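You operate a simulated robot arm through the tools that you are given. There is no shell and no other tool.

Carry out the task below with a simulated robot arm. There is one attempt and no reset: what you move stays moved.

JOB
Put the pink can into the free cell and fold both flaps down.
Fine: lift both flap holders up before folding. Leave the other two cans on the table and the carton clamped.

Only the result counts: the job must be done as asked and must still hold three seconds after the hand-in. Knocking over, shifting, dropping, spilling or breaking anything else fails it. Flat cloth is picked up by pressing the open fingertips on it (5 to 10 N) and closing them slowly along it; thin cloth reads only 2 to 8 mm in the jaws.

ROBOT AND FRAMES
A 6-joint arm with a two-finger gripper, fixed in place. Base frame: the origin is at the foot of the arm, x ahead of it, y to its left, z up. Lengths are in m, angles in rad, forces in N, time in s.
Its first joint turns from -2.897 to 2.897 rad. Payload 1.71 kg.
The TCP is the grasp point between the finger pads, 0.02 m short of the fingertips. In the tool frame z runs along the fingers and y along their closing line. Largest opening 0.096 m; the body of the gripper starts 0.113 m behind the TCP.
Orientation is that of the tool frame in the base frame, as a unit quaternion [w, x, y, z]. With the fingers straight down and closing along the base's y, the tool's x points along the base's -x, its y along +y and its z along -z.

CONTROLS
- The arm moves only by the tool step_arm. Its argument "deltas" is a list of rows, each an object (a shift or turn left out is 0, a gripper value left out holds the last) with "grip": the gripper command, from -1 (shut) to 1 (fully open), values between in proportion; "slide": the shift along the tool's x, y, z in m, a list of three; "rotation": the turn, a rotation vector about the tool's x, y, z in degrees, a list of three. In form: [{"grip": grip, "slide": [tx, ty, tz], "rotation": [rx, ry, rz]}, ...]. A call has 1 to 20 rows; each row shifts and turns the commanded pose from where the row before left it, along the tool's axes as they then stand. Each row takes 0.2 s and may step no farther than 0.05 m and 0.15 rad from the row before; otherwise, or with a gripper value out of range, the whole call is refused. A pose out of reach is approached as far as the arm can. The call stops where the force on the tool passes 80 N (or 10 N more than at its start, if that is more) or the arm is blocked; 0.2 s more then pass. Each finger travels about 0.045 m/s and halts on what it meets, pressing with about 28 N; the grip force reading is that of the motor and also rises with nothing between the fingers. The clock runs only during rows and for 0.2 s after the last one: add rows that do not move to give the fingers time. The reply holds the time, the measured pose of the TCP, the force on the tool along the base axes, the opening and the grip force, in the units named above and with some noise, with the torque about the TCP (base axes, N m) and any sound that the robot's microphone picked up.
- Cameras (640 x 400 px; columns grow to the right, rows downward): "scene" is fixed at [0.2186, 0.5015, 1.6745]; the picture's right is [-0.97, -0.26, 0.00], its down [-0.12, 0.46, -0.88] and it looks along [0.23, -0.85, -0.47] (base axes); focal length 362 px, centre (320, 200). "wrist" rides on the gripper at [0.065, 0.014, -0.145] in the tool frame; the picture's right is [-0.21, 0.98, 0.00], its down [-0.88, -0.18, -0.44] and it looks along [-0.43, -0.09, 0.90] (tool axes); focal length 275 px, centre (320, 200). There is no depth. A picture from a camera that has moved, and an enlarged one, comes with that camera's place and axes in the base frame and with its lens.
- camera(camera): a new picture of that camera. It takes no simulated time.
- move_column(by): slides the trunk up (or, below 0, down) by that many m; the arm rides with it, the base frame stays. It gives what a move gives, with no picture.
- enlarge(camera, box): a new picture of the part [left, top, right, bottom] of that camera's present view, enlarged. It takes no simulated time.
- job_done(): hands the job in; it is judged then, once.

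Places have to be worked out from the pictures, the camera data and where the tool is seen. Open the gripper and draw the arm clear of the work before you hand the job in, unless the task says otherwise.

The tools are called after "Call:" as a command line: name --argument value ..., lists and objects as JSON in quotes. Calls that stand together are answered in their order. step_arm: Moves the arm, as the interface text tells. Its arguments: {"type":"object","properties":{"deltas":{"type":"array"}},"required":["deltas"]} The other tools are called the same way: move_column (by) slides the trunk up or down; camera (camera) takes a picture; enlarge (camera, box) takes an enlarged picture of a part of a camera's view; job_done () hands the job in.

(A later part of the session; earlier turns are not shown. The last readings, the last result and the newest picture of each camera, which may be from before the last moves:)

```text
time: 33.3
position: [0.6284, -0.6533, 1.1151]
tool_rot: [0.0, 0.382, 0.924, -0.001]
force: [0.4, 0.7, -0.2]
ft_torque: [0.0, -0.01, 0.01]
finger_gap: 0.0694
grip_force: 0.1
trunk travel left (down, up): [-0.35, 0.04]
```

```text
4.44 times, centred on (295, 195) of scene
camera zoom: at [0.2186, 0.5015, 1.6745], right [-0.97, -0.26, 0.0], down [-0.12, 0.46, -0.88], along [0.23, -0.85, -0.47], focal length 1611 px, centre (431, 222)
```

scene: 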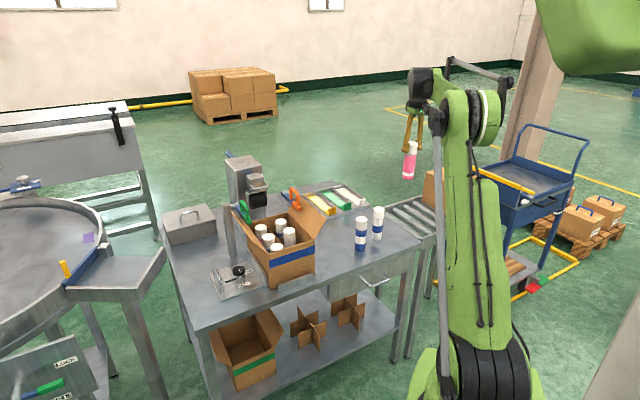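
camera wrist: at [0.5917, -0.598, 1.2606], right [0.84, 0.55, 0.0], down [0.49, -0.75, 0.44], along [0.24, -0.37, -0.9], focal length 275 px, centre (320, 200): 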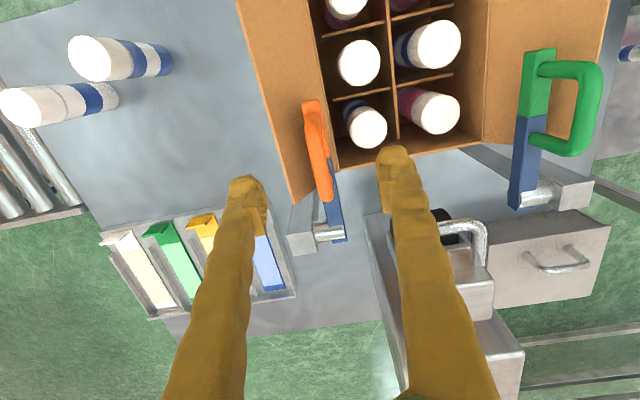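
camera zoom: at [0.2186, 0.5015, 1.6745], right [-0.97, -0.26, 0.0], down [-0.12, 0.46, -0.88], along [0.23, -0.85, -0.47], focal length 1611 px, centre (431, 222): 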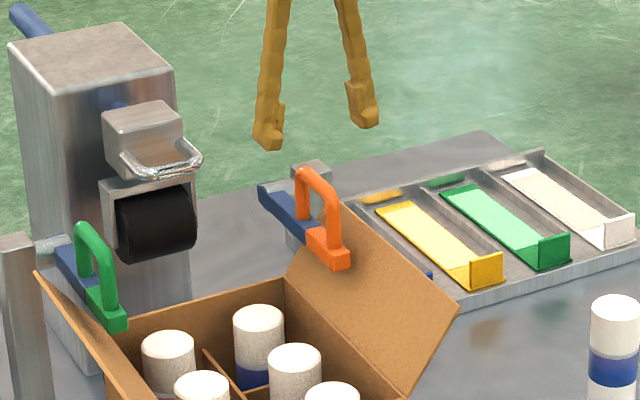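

Aligned. I'll descend around the bar and check before closing.

Call:
step_arm --deltas '[{"slide": [0, -0.0015, 0.02]}, {"slide": [0, 0, 0.02]}, {"slide": [0, 0, 0.018]}, {}, {}]'

Call:
camera --camera "wrist"

Call:
enlarge --camera "scene" --box '[250, 150, 340, 240]'

```text
time: 34.5
position: [0.6285, -0.6552, 1.0553]
tool_rot: [-0.001, 0.383, 0.924, 0.0]
force: [0.2, 0.3, 0.5]
ft_torque: [0.01, 0.01, -0.03]
finger_gap: 0.0694
grip_force: 0.0
trunk travel left (down, up): [-0.35, 0.04]
```

```text
taken
camera wrist: at [0.5925, -0.5992, 1.2012], right [0.84, 0.55, 0.0], down [0.49, -0.75, 0.44], along [0.24, -0.37, -0.9], focal length 275 px, centre (320, 200)
```

wrist: 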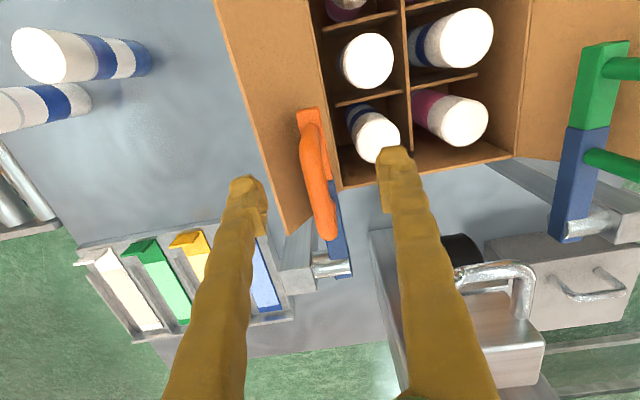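

```text
4.44 times, centred on (295, 195) of scene
camera zoom: at [0.2186, 0.5015, 1.6745], right [-0.97, -0.26, 0.0], down [-0.12, 0.46, -0.88], along [0.23, -0.85, -0.47], focal length 1611 px, centre (431, 222)
```

zoom: 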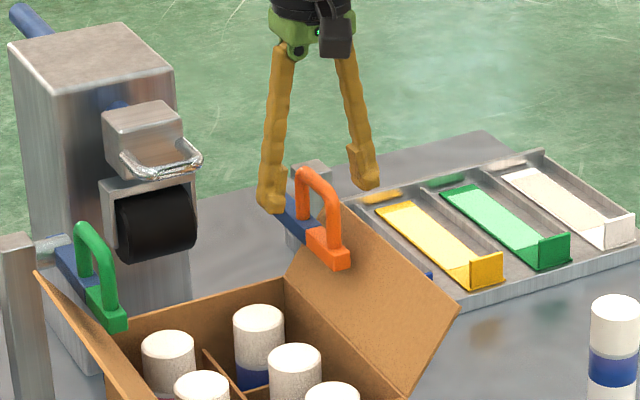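

The TCP projects right onto the bar in both views. I'll close on it.

Call:
step_arm --deltas '[{"grip": 0.0}, {"grip": -0.4}, {"grip": -0.7}, {"grip": -1}, {}, {}]'

Call:
camera --camera "wrist"

```text
time: 35.9
position: [0.6279, -0.6552, 1.0565]
tool_rot: [-0.001, 0.383, 0.924, -0.001]
force: [-7.9, -8.1, -2.0]
ft_torque: [0.0, 0.13, 0.03]
finger_gap: 0.0084
grip_force: 34.4
trunk travel left (down, up): [-0.35, 0.04]
```

```text
taken
camera wrist: at [0.5918, -0.6002, 1.201], right [0.84, 0.55, 0.0], down [0.49, -0.75, 0.44], along [0.24, -0.37, -0.9], focal length 275 px, centre (320, 200)
```

wrist: 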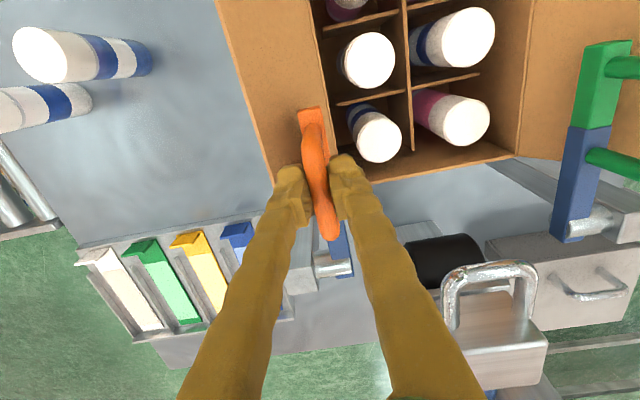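

The bar is gripped at 8.4 mm. I'll ease the small sideways load, then begin lifting along an arc about the pivot and watch the forces.

Call:
step_arm --deltas '[{"slide": [0, -0.0015, 0]}, {"slide": [-0.0056, 0, -0.0086]}, {"slide": [-0.0063, 0, -0.008]}, {}]'

Call:
enlarge --camera "scene" --box '[250, 150, 340, 240]'

```text
time: 36.9
position: [0.6347, -0.6635, 1.0722]
tool_rot: [-0.001, 0.382, 0.924, 0.0]
force: [9.1, 9.2, -12.9]
ft_torque: [0.79, 0.67, 0.04]
finger_gap: 0.0086
grip_force: 35.3
trunk travel left (down, up): [-0.35, 0.04]
```

```text
4.44 times, centred on (295, 195) of scene
camera zoom: at [0.2186, 0.5015, 1.6745], right [-0.97, -0.26, 0.0], down [-0.12, 0.46, -0.88], along [0.23, -0.85, -0.47], focal length 1611 px, centre (431, 222)
```

zoom: 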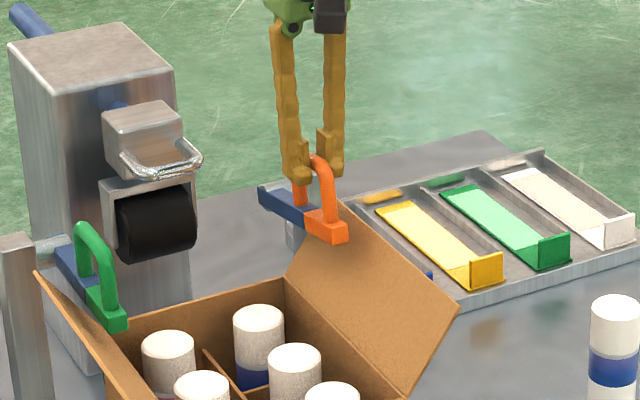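

The arm is rotating up with about 13 N of resistance, which is friction. I'll continue the arc, pitching the tool to keep within reach and trimming out the sideways load.

Call:
step_arm --deltas '[{"slide": [-0.0069, 0.0006, -0.0075], "rotation": [0, -4, 0]}, {"slide": [-0.0081, 0, -0.0064], "rotation": [0, -4, 0]}, {"slide": [-0.009, 0, -0.0049], "rotation": [0, -4, 0]}, {"slide": [-0.0096, 0, -0.0035], "rotation": [0, -4, 0]}, {}]'

Call:
enlarge --camera "scene" --box '[250, 150, 340, 240]'

```text
time: 38.1
position: [0.6567, -0.6856, 1.099]
tool_rot: [0.128, 0.378, 0.915, -0.053]
force: [9.0, 11.5, -11.6]
ft_torque: [0.63, 0.58, 0.11]
finger_gap: 0.0083
grip_force: 34.8
trunk travel left (down, up): [-0.35, 0.04]
```

```text
4.44 times, centred on (295, 195) of scene
camera zoom: at [0.2186, 0.5015, 1.6745], right [-0.97, -0.26, 0.0], down [-0.12, 0.46, -0.88], along [0.23, -0.85, -0.47], focal length 1611 px, centre (431, 222)
```

zoom: 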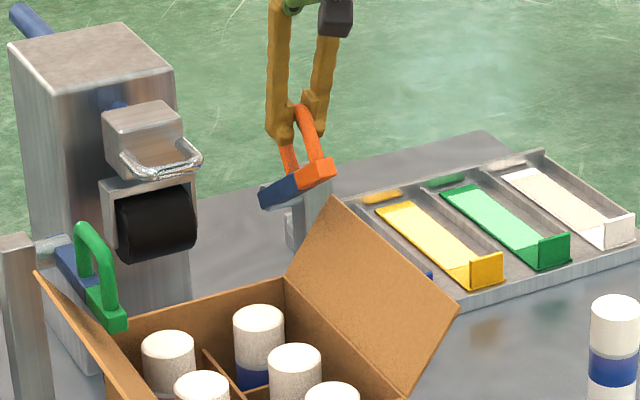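

It follows the predicted arc exactly, at about 30° lift with the flap untouched. I'll continue to about 60°.

Call:
step_arm --deltas '[{"slide": [-0.01, 0.001, -0.002], "rotation": [0, -4, 0]}, {"slide": [-0.0102, 0, -0.0003], "rotation": [0, -4, 0]}, {"slide": [-0.0102, 0, 0.0013], "rotation": [0, -4, 0]}, {"slide": [-0.0098, 0, 0.0028], "rotation": [0, -4, 0]}, {"slide": [-0.0093, 0, 0.0043], "rotation": [0, -4, 0]}, {"slide": [-0.0085, 0, 0.0058]}, {}]'

Call:
enlarge --camera "scene" --box '[220, 120, 360, 260]'

Call:
camera --camera "wrist"

```text
time: 39.7
position: [0.7011, -0.7273, 1.114]
tool_rot: [0.286, 0.364, 0.878, -0.12]
force: [-3.7, 3.8, -15.5]
ft_torque: [0.47, 0.46, 0.05]
finger_gap: 0.0068
grip_force: 34.8
trunk travel left (down, up): [-0.35, 0.04]
```

```text
2.86 times, centred on (290, 190) of scene
camera zoom: at [0.2186, 0.5015, 1.6745], right [-0.97, -0.26, 0.0], down [-0.12, 0.46, -0.88], along [0.23, -0.85, -0.47], focal length 1035 px, centre (406, 229)
```

zoom: 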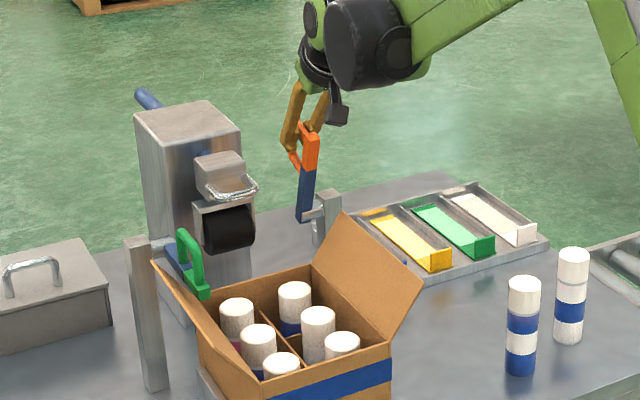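

```text
taken
camera wrist: at [0.6126, -0.6211, 1.1921], right [0.81, 0.57, 0.12], down [0.19, -0.45, 0.88], along [0.56, -0.69, -0.47], focal length 275 px, centre (320, 200)
```

wrist: 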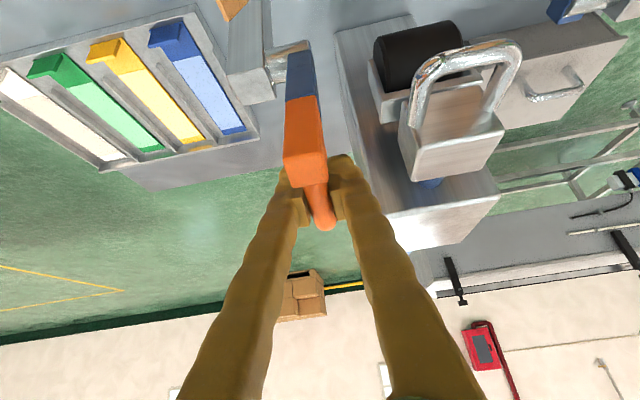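

The orange arm is at about 60°. A little further brings it near vertical.

Call:
step_arm --deltas '[{"slide": [-0.008, 0, 0.0064]}, {"slide": [-0.0075, 0, 0.0071]}, {"slide": [-0.0066, 0, 0.0077]}, {"slide": [-0.006, 0, 0.0084]}, {}]'

Call:
enlarge --camera "scene" --box '[220, 120, 360, 260]'

Call:
camera --camera "wrist"

```text
time: 40.9
position: [0.7279, -0.7553, 1.1063]
tool_rot: [0.286, 0.364, 0.878, -0.119]
force: [-8.4, -2.4, 0.3]
ft_torque: [0.34, 0.23, -0.01]
finger_gap: 0.0068
grip_force: 35.5
trunk travel left (down, up): [-0.35, 0.04]
```

```text
2.86 times, centred on (290, 190) of scene
camera zoom: at [0.2186, 0.5015, 1.6745], right [-0.97, -0.26, 0.0], down [-0.12, 0.46, -0.88], along [0.23, -0.85, -0.47], focal length 1035 px, centre (406, 229)
```

zoom: 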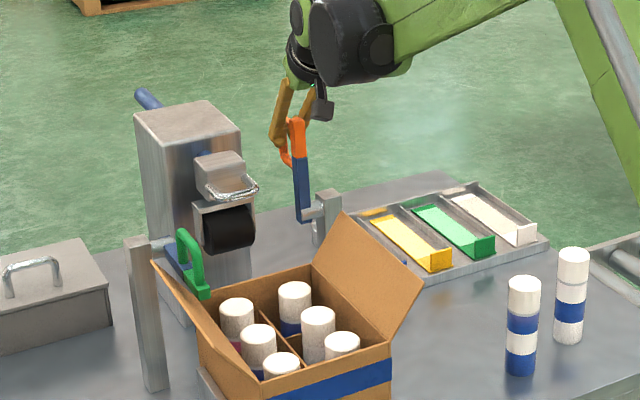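

```text
taken
camera wrist: at [0.6403, -0.6488, 1.1845], right [0.81, 0.57, 0.12], down [0.19, -0.45, 0.88], along [0.56, -0.69, -0.47], focal length 275 px, centre (320, 200)
```

wrist: 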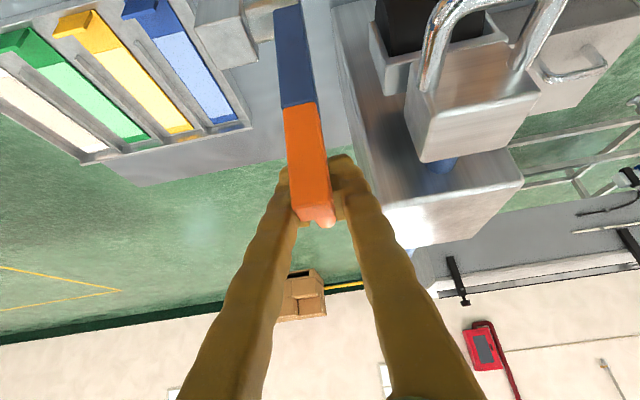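

The holder now stands at or slightly past vertical. I'll open the fingers gently and see whether it stays.

Call:
step_arm --deltas '[{"grip": -0.6}, {"grip": -0.2}, {"grip": 0.1}, {}, {}, {}]'

Call:
enlarge --camera "scene" --box '[220, 120, 360, 260]'

Call:
camera --camera "wrist"

```text
time: 42.3
position: [0.7292, -0.7561, 1.1056]
tool_rot: [0.285, 0.364, 0.879, -0.119]
force: [0.6, 0.0, -0.1]
ft_torque: [0.02, 0.0, -0.01]
finger_gap: 0.0531
grip_force: 0.0
trunk travel left (down, up): [-0.35, 0.04]
```

```text
2.86 times, centred on (290, 190) of scene
camera zoom: at [0.2186, 0.5015, 1.6745], right [-0.97, -0.26, 0.0], down [-0.12, 0.46, -0.88], along [0.23, -0.85, -0.47], focal length 1035 px, centre (406, 229)
```

zoom: 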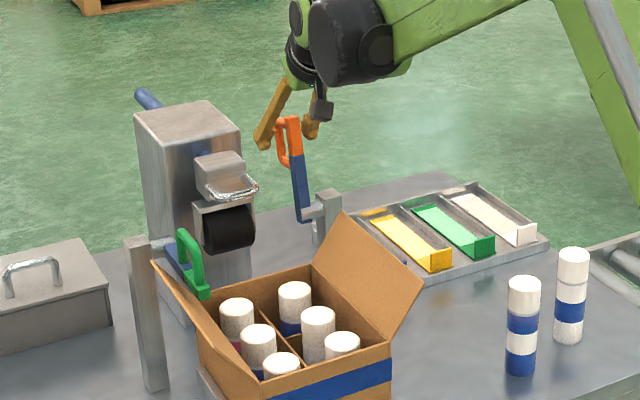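

```text
taken
camera wrist: at [0.6409, -0.6479, 1.184], right [0.81, 0.57, 0.12], down [0.19, -0.45, 0.88], along [0.56, -0.69, -0.47], focal length 275 px, centre (320, 200)
```

wrist: 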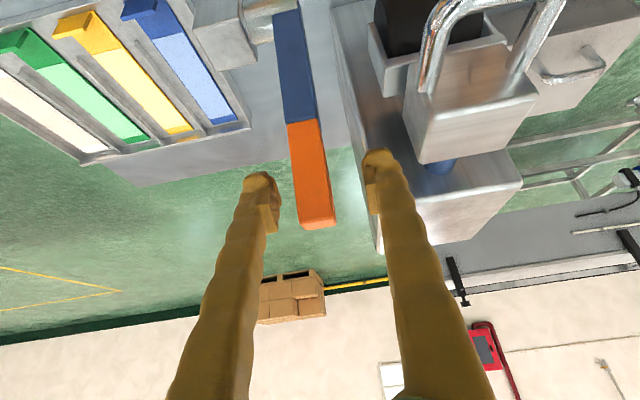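

The orange holder stays up on its own, just past vertical. I'll retreat along the fingers, level the tool again, and look at the green holder.

Call:
step_arm --deltas '[{"slide": [0, 0, -0.03]}, {"slide": [0, 0, -0.03]}, {"slide": [0, 0, -0.03]}, {"slide": [0, 0, -0.03]}, {"slide": [0.033, 0, -0.0235]}, {"slide": [0.033, 0, -0.0235]}, {"rotation": [0, 7.2, 0]}, {"rotation": [0, 7.2, 0]}, {"rotation": [0, 7.2, 0]}, {"rotation": [0, 7.2, 0]}, {"rotation": [0, 7.1, 0]}, {}, {}]'

Call:
camera --camera "scene"

Call:
camera --camera "wrist"

```text
time: 45.1
position: [0.6184, -0.6468, 1.2039]
tool_rot: [0.001, 0.383, 0.924, -0.001]
force: [-0.2, 0.2, -0.2]
ft_torque: [0.0, -0.02, 0.01]
finger_gap: 0.0527
grip_force: 0.1
trunk travel left (down, up): [-0.35, 0.04]
```

```text
taken
```

scene: 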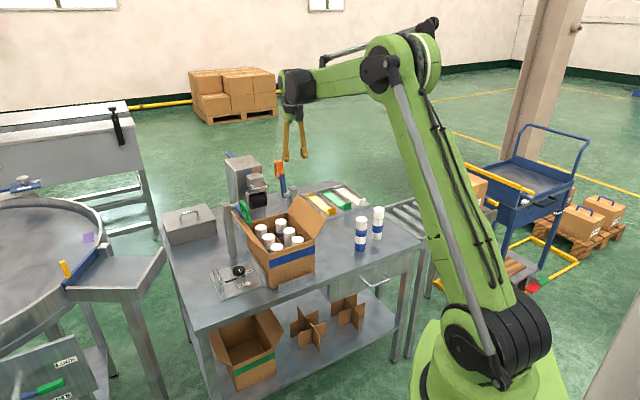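

```text
taken
camera wrist: at [0.5833, -0.591, 1.3487], right [0.84, 0.55, 0.0], down [0.49, -0.75, 0.45], along [0.24, -0.37, -0.9], focal length 275 px, centre (320, 200)
```

wrist: 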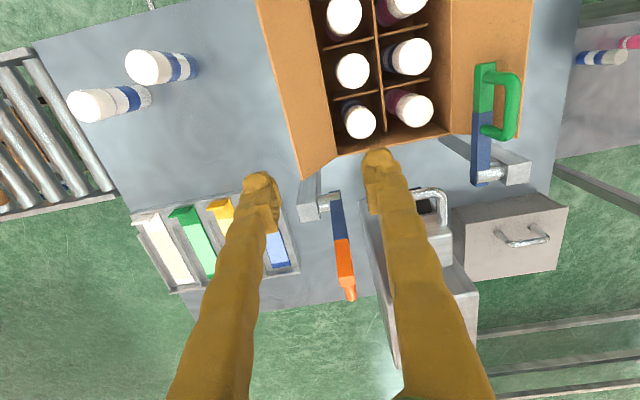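

Orange is clearly up. I'll move across to above the green handle.

Call:
step_arm --deltas '[{"grip": 0.45, "slide": [-0.002, 0.03, -0.01]}, {"slide": [-0.002, 0.035, 0]}, {"slide": [-0.002, 0.035, 0]}, {"slide": [-0.002, 0.035, 0]}, {"slide": [-0.002, 0.034, 0]}, {"slide": [-0.0016, 0.03, 0]}, {}, {}]'

Call:
camera --camera "wrist"

Call:
enlarge --camera "wrist" --box '[260, 70, 400, 230]'

```text
time: 46.9
position: [0.772, -0.515, 1.2118]
tool_rot: [0.001, 0.383, 0.924, -0.001]
force: [-0.6, -0.4, -0.7]
ft_torque: [0.03, -0.05, 0.04]
finger_gap: 0.0696
grip_force: 0.0
trunk travel left (down, up): [-0.35, 0.04]
```

```text
taken
camera wrist: at [0.7358, -0.4598, 1.3557], right [0.84, 0.55, 0.0], down [0.49, -0.75, 0.45], along [0.24, -0.37, -0.9], focal length 275 px, centre (320, 200)
```

wrist: 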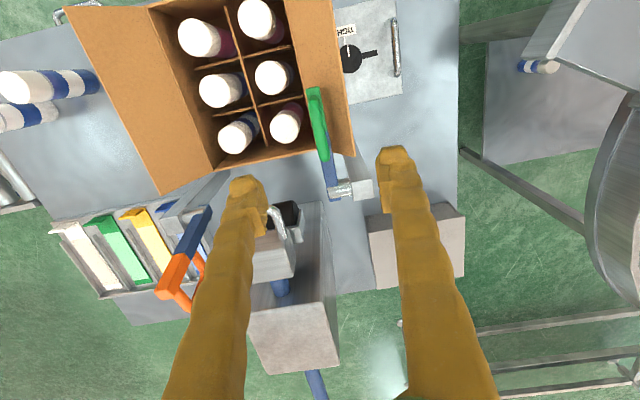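

```text
2.50 times, centred on (330, 150) of wrist
camera zoom: at [0.7358, -0.4598, 1.3557], right [0.84, 0.55, 0.0], down [0.49, -0.75, 0.45], along [0.24, -0.37, -0.9], focal length 688 px, centre (295, 325)
```

zoom: 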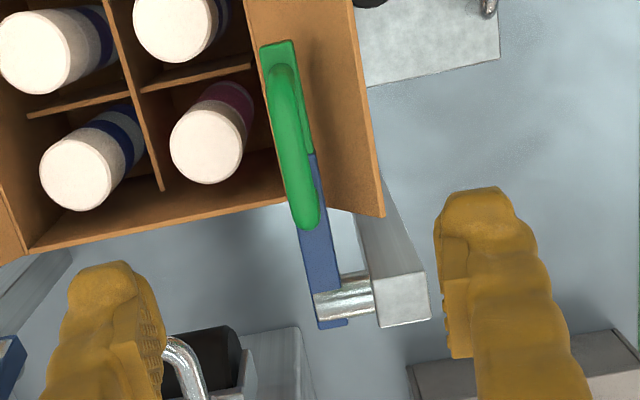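

The green bar centre is at about (0.7686, -0.5132), and the TCP is within 4 mm. I'll correct and descend around it.

Call:
step_arm --deltas '[{"slide": [0.003, -0.0011, 0.03]}, {"slide": [0, 0, 0.04]}, {"slide": [0, 0, 0.04]}, {"slide": [0, 0, 0.025]}, {"slide": [0, 0, 0.02]}, {}, {}]'

Call:
camera --camera "wrist"

Call:
enlarge --camera "scene" --box '[210, 150, 300, 240]'

```text
time: 48.5
position: [0.7668, -0.5181, 1.057]
tool_rot: [0.0, 0.383, 0.924, -0.001]
force: [-0.8, 1.1, 0.5]
ft_torque: [0.01, -0.01, -0.03]
finger_gap: 0.0694
grip_force: 0.1
trunk travel left (down, up): [-0.35, 0.04]
```

```text
taken
camera wrist: at [0.7297, -0.4611, 1.2014], right [0.84, 0.55, 0.0], down [0.49, -0.75, 0.45], along [0.24, -0.37, -0.9], focal length 275 px, centre (320, 200)
```

wrist: 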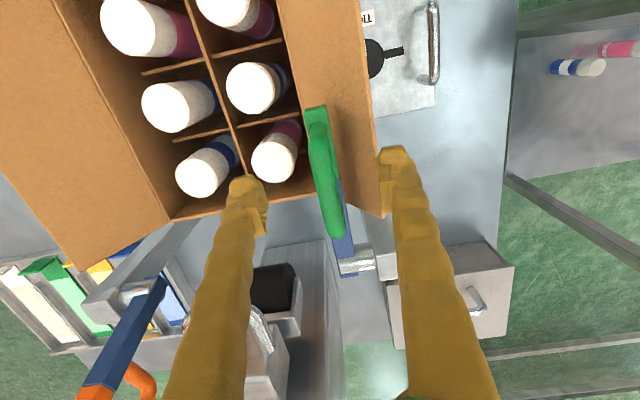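

```text
4.44 times, centred on (255, 195) of scene
camera zoom: at [0.2186, 0.5015, 1.6745], right [-0.97, -0.26, 0.0], down [-0.12, 0.46, -0.88], along [0.23, -0.85, -0.47], focal length 1611 px, centre (609, 222)
```

zoom: 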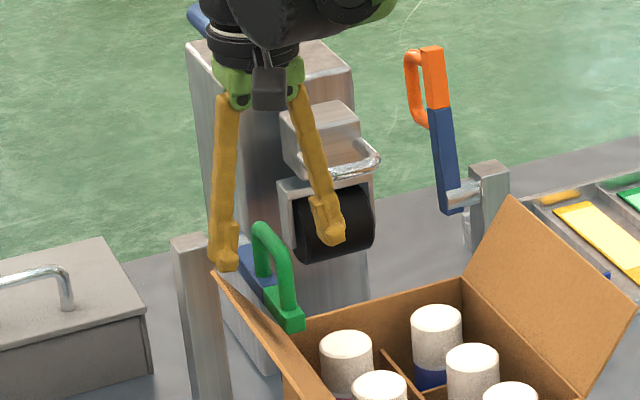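

The bar sits about 3 mm to the right of centre in the jaws. I'll shift, then close.

Call:
step_arm --deltas '[{"slide": [0, 0.003, 0]}, {"grip": 0.0}, {"grip": -0.4}, {"grip": -0.7}, {"grip": -1}, {}, {}]'

Call:
camera --camera "wrist"

```text
time: 50.1
position: [0.7687, -0.5136, 1.0569]
tool_rot: [0.0, 0.383, 0.924, -0.002]
force: [2.7, 1.8, -2.2]
ft_torque: [0.1, 0.06, 0.02]
finger_gap: 0.0086
grip_force: 34.6
trunk travel left (down, up): [-0.35, 0.04]
```

```text
taken
camera wrist: at [0.7323, -0.4581, 1.2013], right [0.84, 0.55, 0.0], down [0.49, -0.75, 0.45], along [0.24, -0.37, -0.9], focal length 275 px, centre (320, 200)
```

wrist: 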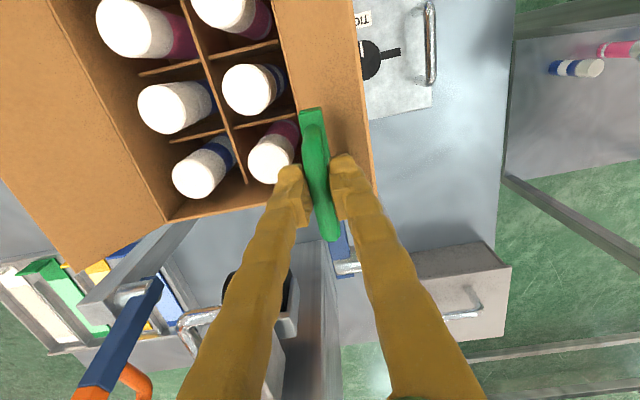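

Clean grip. I'll repeat the same arc for the green holder.

Call:
step_arm --deltas '[{"slide": [-0.0056, 0, -0.0086]}, {"slide": [-0.0063, 0, -0.008]}, {"slide": [-0.0069, 0, -0.0075], "rotation": [0, -4, 0]}, {"slide": [-0.0081, 0, -0.0064], "rotation": [0, -4, 0]}, {"slide": [-0.009, 0, -0.0049], "rotation": [0, -4, 0]}, {"slide": [-0.0096, 0, -0.0035], "rotation": [0, -4, 0]}, {}]'

Call:
enlarge --camera "scene" --box '[210, 130, 310, 240]'

```text
time: 51.7
position: [0.801, -0.5449, 1.101]
tool_rot: [0.129, 0.379, 0.915, -0.054]
force: [-3.2, -5.5, -16.0]
ft_torque: [0.52, 0.51, -0.04]
finger_gap: 0.0082
grip_force: 35.1
trunk travel left (down, up): [-0.35, 0.04]
```

```text
3.64 times, centred on (260, 185) of scene
camera zoom: at [0.2186, 0.5015, 1.6745], right [-0.97, -0.26, 0.0], down [-0.12, 0.46, -0.88], along [0.23, -0.85, -0.47], focal length 1318 px, centre (538, 254)
```

zoom: 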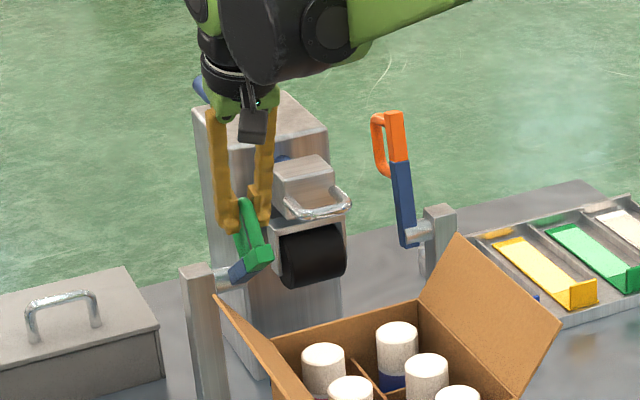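

The green arm is lifting as expected, at about 30°, and clear of the machine. I'll continue to about 60°.

Call:
step_arm --deltas '[{"slide": [-0.01, 0, -0.002], "rotation": [0, -4, 0]}, {"slide": [-0.0102, 0, -0.0003], "rotation": [0, -4, 0]}, {"slide": [-0.0102, 0, 0.0013], "rotation": [0, -4, 0]}, {"slide": [-0.0098, 0, 0.0028], "rotation": [0, -4, 0]}, {"slide": [-0.0093, 0, 0.0043], "rotation": [0, -4, 0]}, {"slide": [-0.0085, 0, 0.0058]}, {}]'

Call:
enlarge --camera "scene" --box '[210, 130, 310, 240]'

Call:
camera --camera "wrist"

```text
time: 53.3
position: [0.8403, -0.5856, 1.1152]
tool_rot: [0.285, 0.364, 0.878, -0.119]
force: [-13.9, -7.7, -15.1]
ft_torque: [0.46, 0.36, -0.06]
finger_gap: 0.0069
grip_force: 35.3
trunk travel left (down, up): [-0.35, 0.04]
```

```text
3.64 times, centred on (260, 185) of scene
camera zoom: at [0.2186, 0.5015, 1.6745], right [-0.97, -0.26, 0.0], down [-0.12, 0.46, -0.88], along [0.23, -0.85, -0.47], focal length 1318 px, centre (538, 254)
```

zoom: 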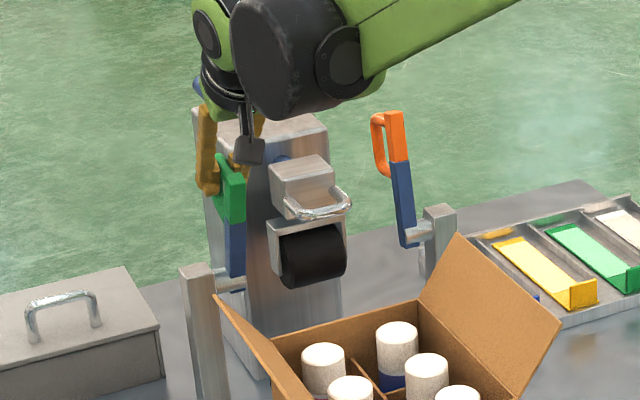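

```text
taken
camera wrist: at [0.7526, -0.4782, 1.1941], right [0.81, 0.57, 0.12], down [0.19, -0.45, 0.88], along [0.56, -0.69, -0.47], focal length 275 px, centre (320, 200)
```

wrist: 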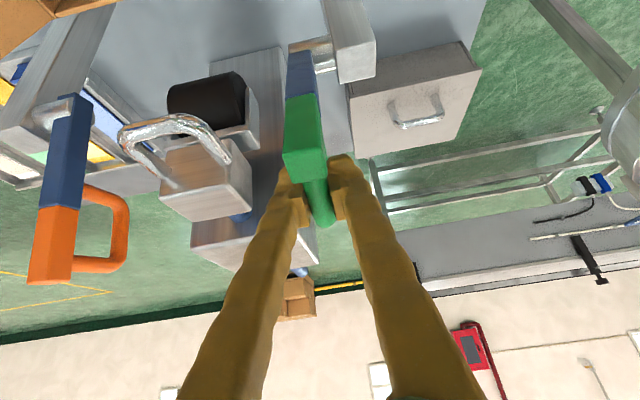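

Call:
step_arm --deltas '[{"slide": [-0.008, 0, 0.0064]}, {"slide": [-0.0075, 0, 0.0071]}, {}]'

Call:
enlarge --camera "scene" --box '[210, 130, 310, 240]'

Call:
camera --camera "wrist"

```text
time: 54.1
position: [0.8558, -0.6008, 1.1133]
tool_rot: [0.287, 0.363, 0.879, -0.118]
force: [-9.0, -0.5, -12.2]
ft_torque: [0.44, 0.28, 0.0]
finger_gap: 0.0072
grip_force: 35.3
trunk travel left (down, up): [-0.35, 0.04]
```

```text
3.64 times, centred on (260, 185) of scene
camera zoom: at [0.2186, 0.5015, 1.6745], right [-0.97, -0.26, 0.0], down [-0.12, 0.46, -0.88], along [0.23, -0.85, -0.47], focal length 1318 px, centre (538, 254)
```

zoom: 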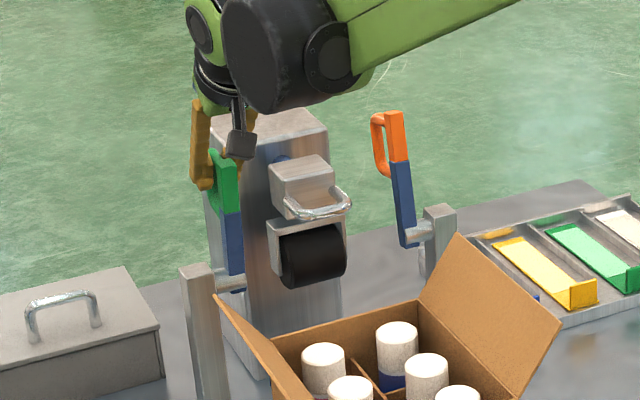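

```text
taken
camera wrist: at [0.768, -0.4938, 1.1916], right [0.81, 0.57, 0.12], down [0.19, -0.45, 0.88], along [0.56, -0.69, -0.47], focal length 275 px, centre (320, 200)
```

wrist: 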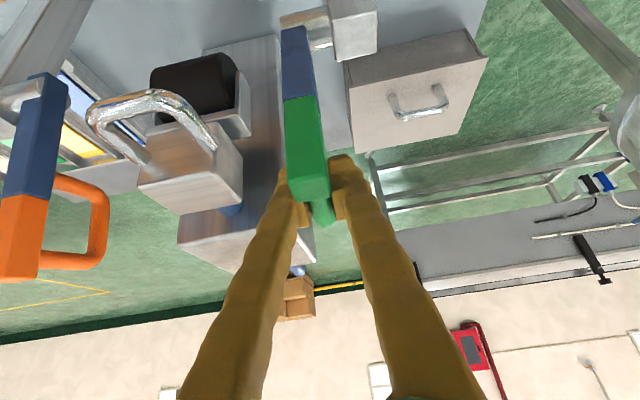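

The green arm is nearly vertical and the tower is still clear of the left finger. Two more small steps bring it to the same angle as orange.

Call:
step_arm --deltas '[{"slide": [-0.0066, 0, 0.0077]}, {"slide": [-0.006, 0, 0.0084]}, {}]'

Call:
camera --camera "wrist"

Call:
enlarge --camera "scene" --box '[210, 130, 310, 240]'

```text
time: 54.9
position: [0.8691, -0.6144, 1.1077]
tool_rot: [0.285, 0.364, 0.879, -0.119]
force: [-8.7, -0.2, -5.8]
ft_torque: [0.37, 0.26, -0.03]
finger_gap: 0.0073
grip_force: 35.0
trunk travel left (down, up): [-0.35, 0.04]
```

```text
taken
camera wrist: at [0.7809, -0.5068, 1.186], right [0.81, 0.57, 0.12], down [0.19, -0.45, 0.88], along [0.56, -0.69, -0.47], focal length 275 px, centre (320, 200)
```

wrist: 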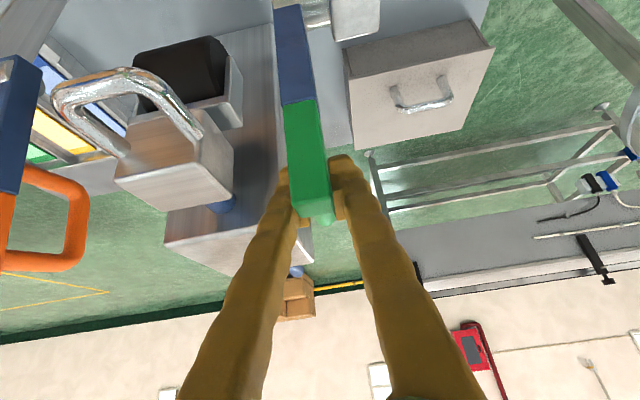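

```text
3.64 times, centred on (260, 185) of scene
camera zoom: at [0.2186, 0.5015, 1.6745], right [-0.97, -0.26, 0.0], down [-0.12, 0.46, -0.88], along [0.23, -0.85, -0.47], focal length 1318 px, centre (538, 254)
```

zoom: 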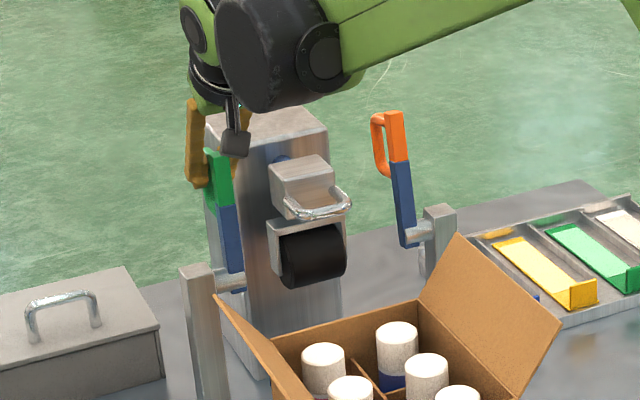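

It matches the orange holder's pose. The tower edge is only about 7 mm beyond the left fingertip, so I'll open slightly, back out 15 mm, then open more.

Call:
step_arm --deltas '[{"grip": -0.66}, {}, {}]'

Call:
step_arm --deltas '[{"slide": [0, 0, -0.008]}, {"slide": [0, 0, -0.007]}, {}]'

Call:
camera --camera "wrist"

Call:
enlarge --camera "scene" --box '[210, 130, 310, 240]'

```text
time: 55.7
position: [0.8691, -0.6146, 1.1063]
tool_rot: [0.287, 0.364, 0.878, -0.12]
force: [-0.4, 0.4, -0.3]
ft_torque: [-0.02, 0.01, 0.02]
finger_gap: 0.0163
grip_force: 0.0
trunk travel left (down, up): [-0.35, 0.04]
```

```text
time: 56.5
position: [0.8634, -0.608, 1.1211]
tool_rot: [0.286, 0.363, 0.879, -0.118]
force: [-0.2, -0.1, -0.6]
ft_torque: [-0.03, 0.02, -0.01]
finger_gap: 0.0162
grip_force: 0.0
trunk travel left (down, up): [-0.35, 0.04]
```

```text
taken
camera wrist: at [0.7758, -0.5005, 1.1988], right [0.81, 0.57, 0.12], down [0.19, -0.45, 0.88], along [0.56, -0.69, -0.47], focal length 275 px, centre (320, 200)
```

wrist: 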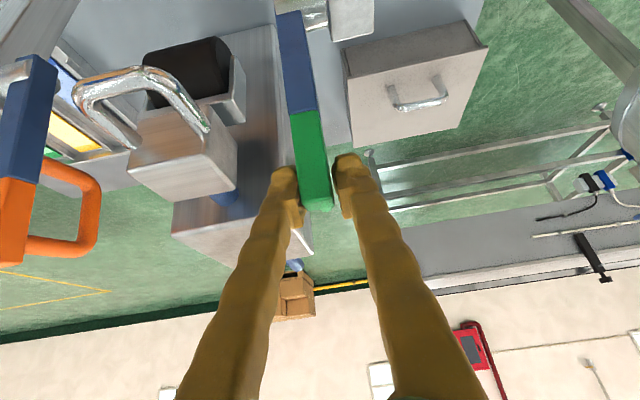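

```text
3.64 times, centred on (260, 185) of scene
camera zoom: at [0.2186, 0.5015, 1.6745], right [-0.97, -0.26, 0.0], down [-0.12, 0.46, -0.88], along [0.23, -0.85, -0.47], focal length 1318 px, centre (538, 254)
```

zoom: 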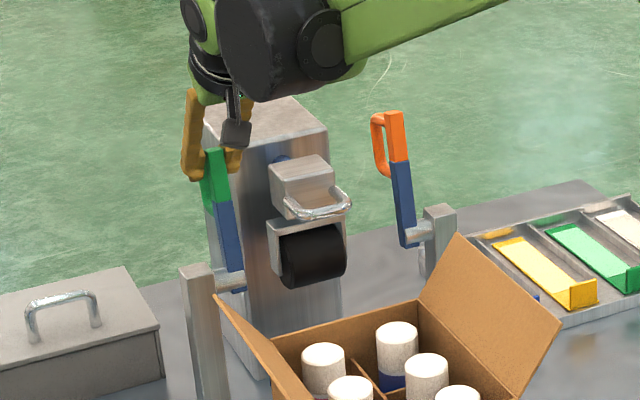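

The green holder stands by itself and I'm free of the handle. I'll open a bit more, retreat fully and level the tool.

Call:
step_arm --deltas '[{"grip": -0.2}, {}, {"slide": [0, 0, -0.02]}, {"slide": [0, 0, -0.03]}, {"slide": [0, 0, -0.03]}, {"slide": [0, 0, -0.03]}, {"slide": [0.033, 0, -0.0235]}, {"slide": [0.033, 0, -0.0235]}, {"slide": [0.033, 0, -0.0235]}, {"rotation": [0, 7.2, 0]}, {"rotation": [0, 7.2, 0]}, {"rotation": [0, 7.2, 0]}, {"rotation": [0, 7.2, 0]}, {"rotation": [0, 7.1, 0]}, {}, {}]'

Call:
camera --camera "scene"

Call:
camera --camera "wrist"

Call:
enlarge --camera "scene" --box '[200, 140, 340, 280]'

```text
time: 59.9
position: [0.731, -0.4746, 1.2072]
tool_rot: [0.001, 0.382, 0.924, -0.001]
force: [0.3, 0.4, -0.2]
ft_torque: [-0.01, -0.03, -0.01]
finger_gap: 0.0386
grip_force: 0.0
trunk travel left (down, up): [-0.35, 0.04]
```

```text
taken
```

scene: 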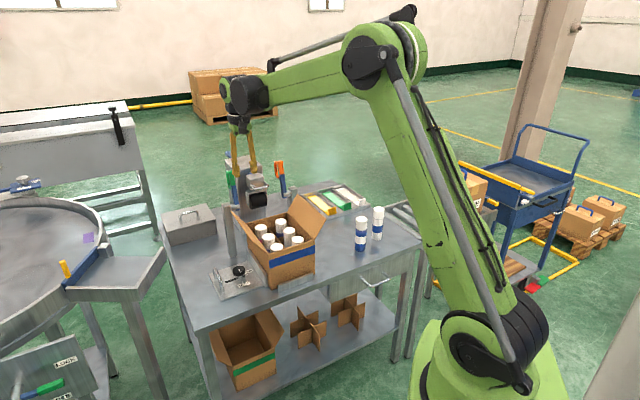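

```text
taken
camera wrist: at [0.6947, -0.4177, 1.3523], right [0.84, 0.55, 0.0], down [0.49, -0.75, 0.45], along [0.24, -0.37, -0.89], focal length 275 px, centre (320, 200)
```

wrist: 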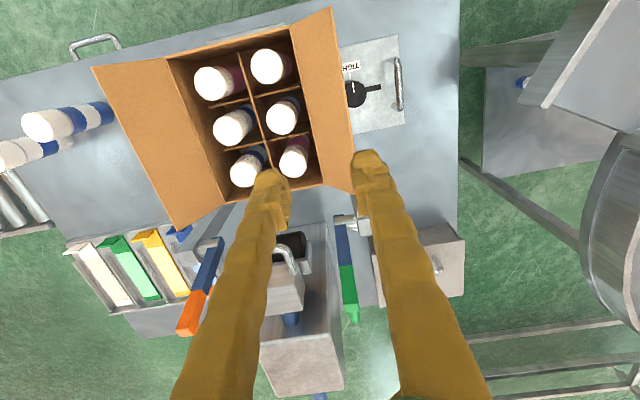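

```text
2.86 times, centred on (270, 210) of scene
camera zoom: at [0.2186, 0.5015, 1.6745], right [-0.97, -0.26, 0.0], down [-0.12, 0.46, -0.88], along [0.23, -0.85, -0.47], focal length 1035 px, centre (463, 171)
```

zoom: 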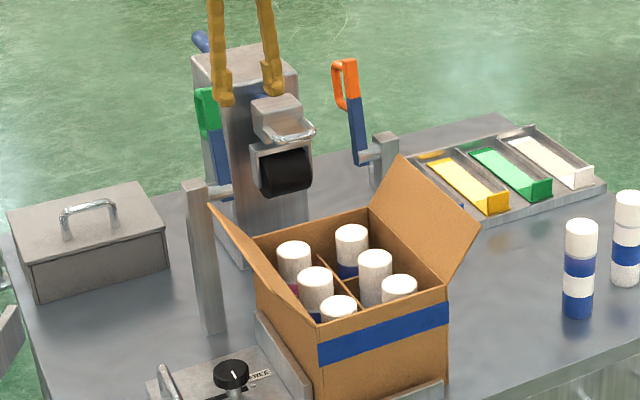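

Both holders are up and both flaps still stand open. I'll close the gripper and move outside the green flap, then lower the fingertips to just below the flap's top edge.

Call:
step_arm --deltas '[{"grip": -1, "slide": [0.005, 0.027, 0]}, {"slide": [0.006, 0.027, 0]}, {"slide": [0.005, 0.027, 0]}, {}, {"slide": [0, 0, 0.04]}, {"slide": [0, 0, 0.04]}, {"slide": [0, 0, 0.03]}, {}, {}]'

Call:
camera --camera "wrist"

Call:
enlarge --camera "scene" --box '[200, 140, 340, 280]'

```text
time: 61.9
position: [0.7802, -0.4091, 1.0973]
tool_rot: [0.001, 0.383, 0.924, -0.002]
force: [-0.6, -0.2, -0.2]
ft_torque: [0.0, 0.01, -0.03]
finger_gap: 0.0002
grip_force: 28.1
trunk travel left (down, up): [-0.35, 0.04]
```

```text
taken
camera wrist: at [0.7437, -0.3523, 1.2407], right [0.84, 0.55, 0.0], down [0.49, -0.75, 0.45], along [0.24, -0.38, -0.89], focal length 275 px, centre (320, 200)
```

wrist: 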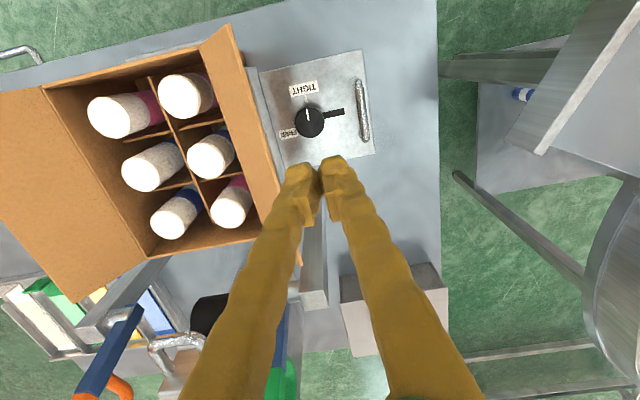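

```text
2.86 times, centred on (270, 210) of scene
camera zoom: at [0.2186, 0.5015, 1.6745], right [-0.97, -0.26, 0.0], down [-0.12, 0.46, -0.88], along [0.23, -0.85, -0.47], focal length 1035 px, centre (463, 171)
```

zoom: 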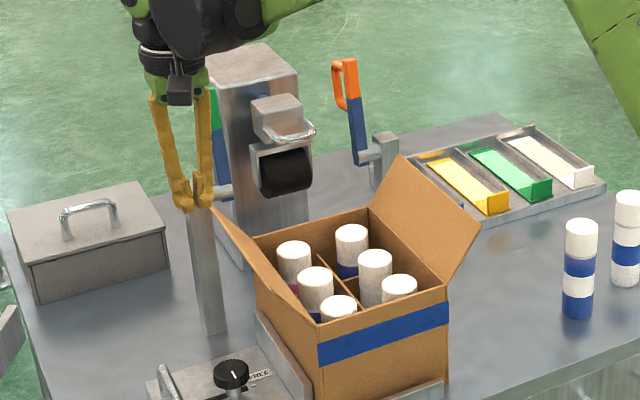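

The fingers are outside the green flap with clearance. I'll lower so the tips are below the flap's top edge, then push inwards gradually.

Call:
step_arm --deltas '[{"slide": [0, 0, 0.04]}, {"slide": [0, 0, 0.04]}, {"slide": [0, 0, 0.012]}, {}, {"slide": [0, -0.015, 0]}, {"slide": [0, -0.015, 0]}, {"slide": [0, -0.015, 0]}, {"slide": [0, -0.01, 0]}, {}]'

Call:
camera --camera "wrist"

Call:
enlarge --camera "scene" --box '[200, 140, 340, 280]'

```text
time: 63.9
position: [0.7392, -0.4462, 1.0056]
tool_rot: [0.002, 0.383, 0.924, -0.001]
force: [0.4, -0.7, 0.0]
ft_torque: [-0.01, 0.02, 0.01]
finger_gap: 0.0003
grip_force: 27.9
trunk travel left (down, up): [-0.35, 0.04]
```

```text
taken
camera wrist: at [0.7034, -0.39, 1.1504], right [0.84, 0.55, 0.0], down [0.49, -0.75, 0.45], along [0.24, -0.38, -0.89], focal length 275 px, centre (320, 200)
```

wrist: 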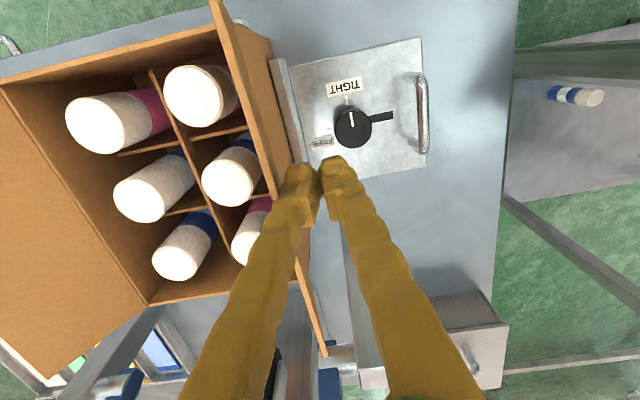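

```text
2.86 times, centred on (270, 210) of scene
camera zoom: at [0.2186, 0.5015, 1.6745], right [-0.97, -0.26, 0.0], down [-0.12, 0.46, -0.88], along [0.23, -0.85, -0.47], focal length 1035 px, centre (463, 171)
```

zoom: 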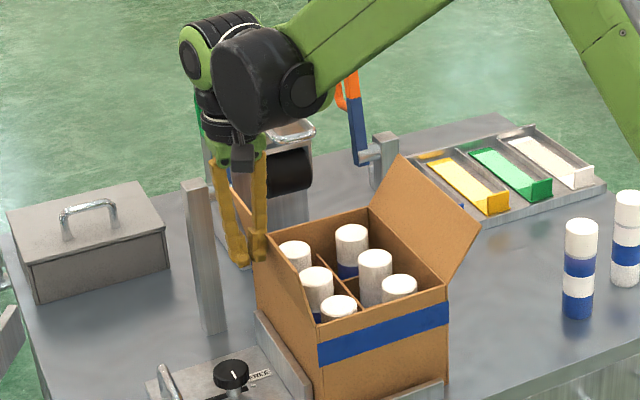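

The flap is moving with almost no force. I'll keep pushing inward.

Call:
step_arm --deltas '[{"slide": [0, -0.012, 0]}, {"slide": [0, -0.012, 0]}, {"slide": [0, -0.012, 0]}, {"slide": [0, -0.012, 0]}, {}]'

Call:
camera --camera "wrist"

Call:
enlarge --camera "scene" --box '[200, 140, 340, 280]'

```text
time: 65.1
position: [0.7047, -0.4813, 1.0072]
tool_rot: [0.001, 0.383, 0.924, -0.002]
force: [-0.7, -0.4, -0.5]
ft_torque: [0.03, -0.01, 0.02]
finger_gap: 0.0
grip_force: 28.0
trunk travel left (down, up): [-0.35, 0.04]
```

```text
taken
camera wrist: at [0.6684, -0.4243, 1.1514], right [0.84, 0.55, 0.0], down [0.49, -0.75, 0.45], along [0.24, -0.38, -0.89], focal length 275 px, centre (320, 200)
```

wrist: 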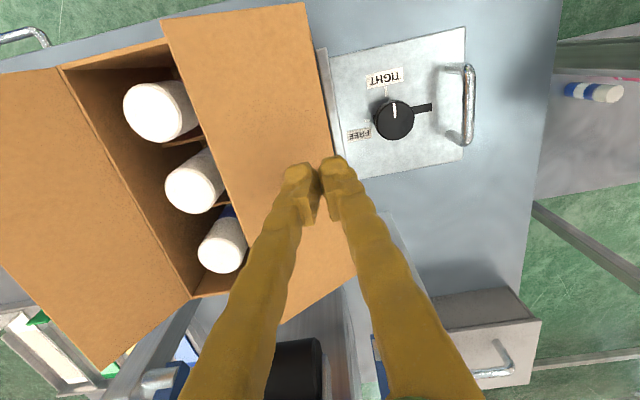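

```text
2.86 times, centred on (270, 210) of scene
camera zoom: at [0.2186, 0.5015, 1.6745], right [-0.97, -0.26, 0.0], down [-0.12, 0.46, -0.88], along [0.23, -0.85, -0.47], focal length 1035 px, centre (463, 171)
```

zoom: 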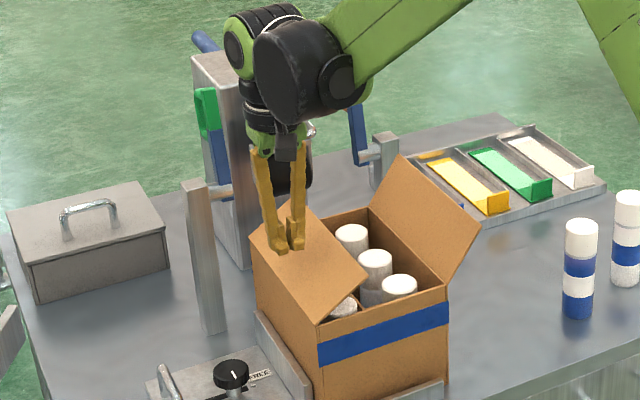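

The flap is past 45° inward. I'll keep moving inward and down.

Call:
step_arm --deltas '[{"slide": [0, -0.012, 0.003]}, {"slide": [0, -0.012, 0.004]}, {"slide": [0, -0.01, 0.005]}, {"slide": [0, -0.008, 0.006]}, {}]'

Call:
camera --camera "wrist"

Call:
enlarge --camera "scene" --box '[200, 140, 340, 280]'

```text
time: 66.3
position: [0.6759, -0.5094, 0.9878]
tool_rot: [0.001, 0.382, 0.924, -0.002]
force: [0.3, -0.6, 0.1]
ft_torque: [0.0, 0.01, -0.01]
finger_gap: 0.0
grip_force: 27.9
trunk travel left (down, up): [-0.35, 0.04]
```

```text
taken
camera wrist: at [0.6392, -0.4534, 1.1319], right [0.84, 0.55, 0.0], down [0.49, -0.75, 0.45], along [0.24, -0.38, -0.89], focal length 275 px, centre (320, 200)
```

wrist: 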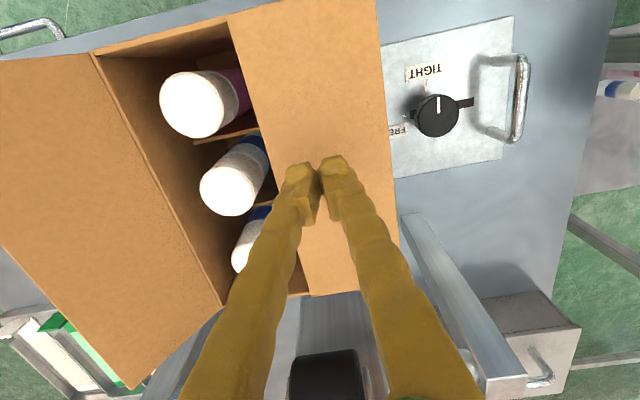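

```text
2.86 times, centred on (270, 210) of scene
camera zoom: at [0.2186, 0.5015, 1.6745], right [-0.97, -0.26, 0.0], down [-0.12, 0.46, -0.88], along [0.23, -0.85, -0.47], focal length 1035 px, centre (463, 171)
```

zoom: 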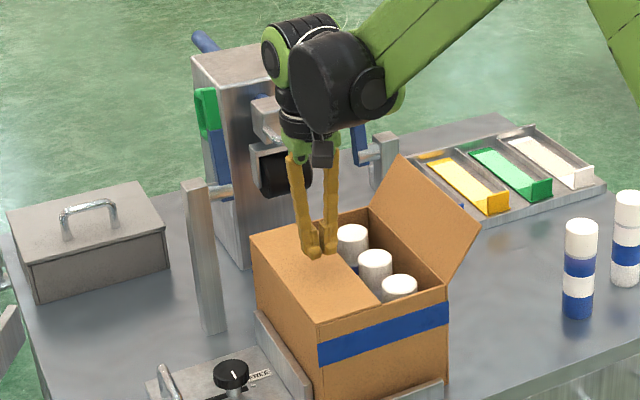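

Nearly flat. I'll press down gently until contact with the rim is felt.

Call:
step_arm --deltas '[{"slide": [0, -0.003, 0.005]}, {"slide": [0, -0.002, 0.005]}, {"slide": [0, 0, 0.004]}, {}]'

Call:
enlarge --camera "scene" --box '[230, 180, 340, 280]'

Call:
camera --camera "wrist"

```text
time: 67.3
position: [0.6728, -0.513, 0.9729]
tool_rot: [0.001, 0.383, 0.924, -0.002]
force: [0.0, -0.1, 0.6]
ft_torque: [0.01, -0.01, 0.01]
finger_gap: 0.0
grip_force: 27.7
trunk travel left (down, up): [-0.35, 0.04]
```

```text
4.00 times, centred on (285, 230) of scene
camera zoom: at [0.2186, 0.5015, 1.6745], right [-0.97, -0.26, 0.0], down [-0.12, 0.46, -0.88], along [0.23, -0.85, -0.47], focal length 1450 px, centre (460, 80)
```

zoom: 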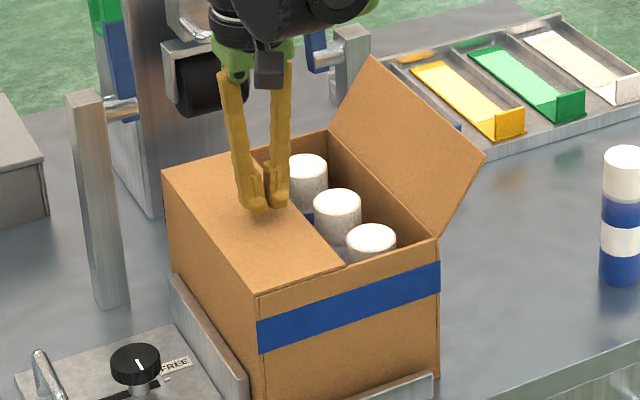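

```text
taken
camera wrist: at [0.6367, -0.4569, 1.1179], right [0.84, 0.55, 0.0], down [0.49, -0.75, 0.45], along [0.24, -0.38, -0.89], focal length 275 px, centre (320, 200)
```

wrist: 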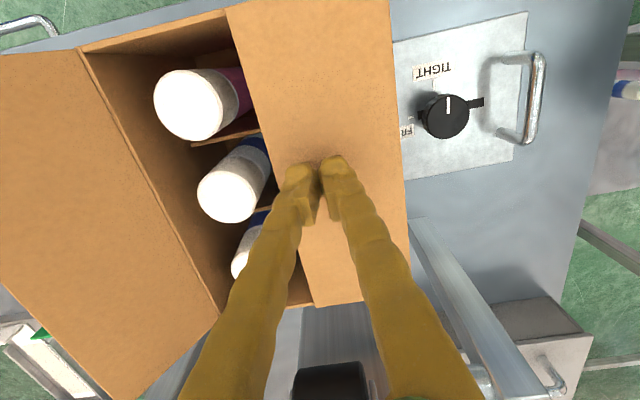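

Call:
step_arm --deltas '[{"slide": [0, 0, 0.003]}, {"slide": [0, 0, 0.003]}, {}]'

Call:
enlarge --camera "scene" --box '[230, 180, 340, 280]'

```text
time: 68.1
position: [0.6722, -0.5135, 0.9692]
tool_rot: [0.001, 0.382, 0.924, -0.002]
force: [-0.4, 0.4, 0.3]
ft_torque: [0.03, 0.05, 0.05]
finger_gap: 0.0
grip_force: 28.3
trunk travel left (down, up): [-0.35, 0.04]
```

```text
4.00 times, centred on (285, 230) of scene
camera zoom: at [0.2186, 0.5015, 1.6745], right [-0.97, -0.26, 0.0], down [-0.12, 0.46, -0.88], along [0.23, -0.85, -0.47], focal length 1450 px, centre (460, 80)
```

zoom: 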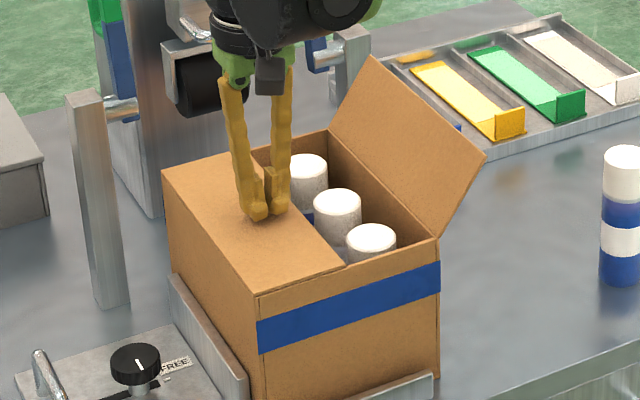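

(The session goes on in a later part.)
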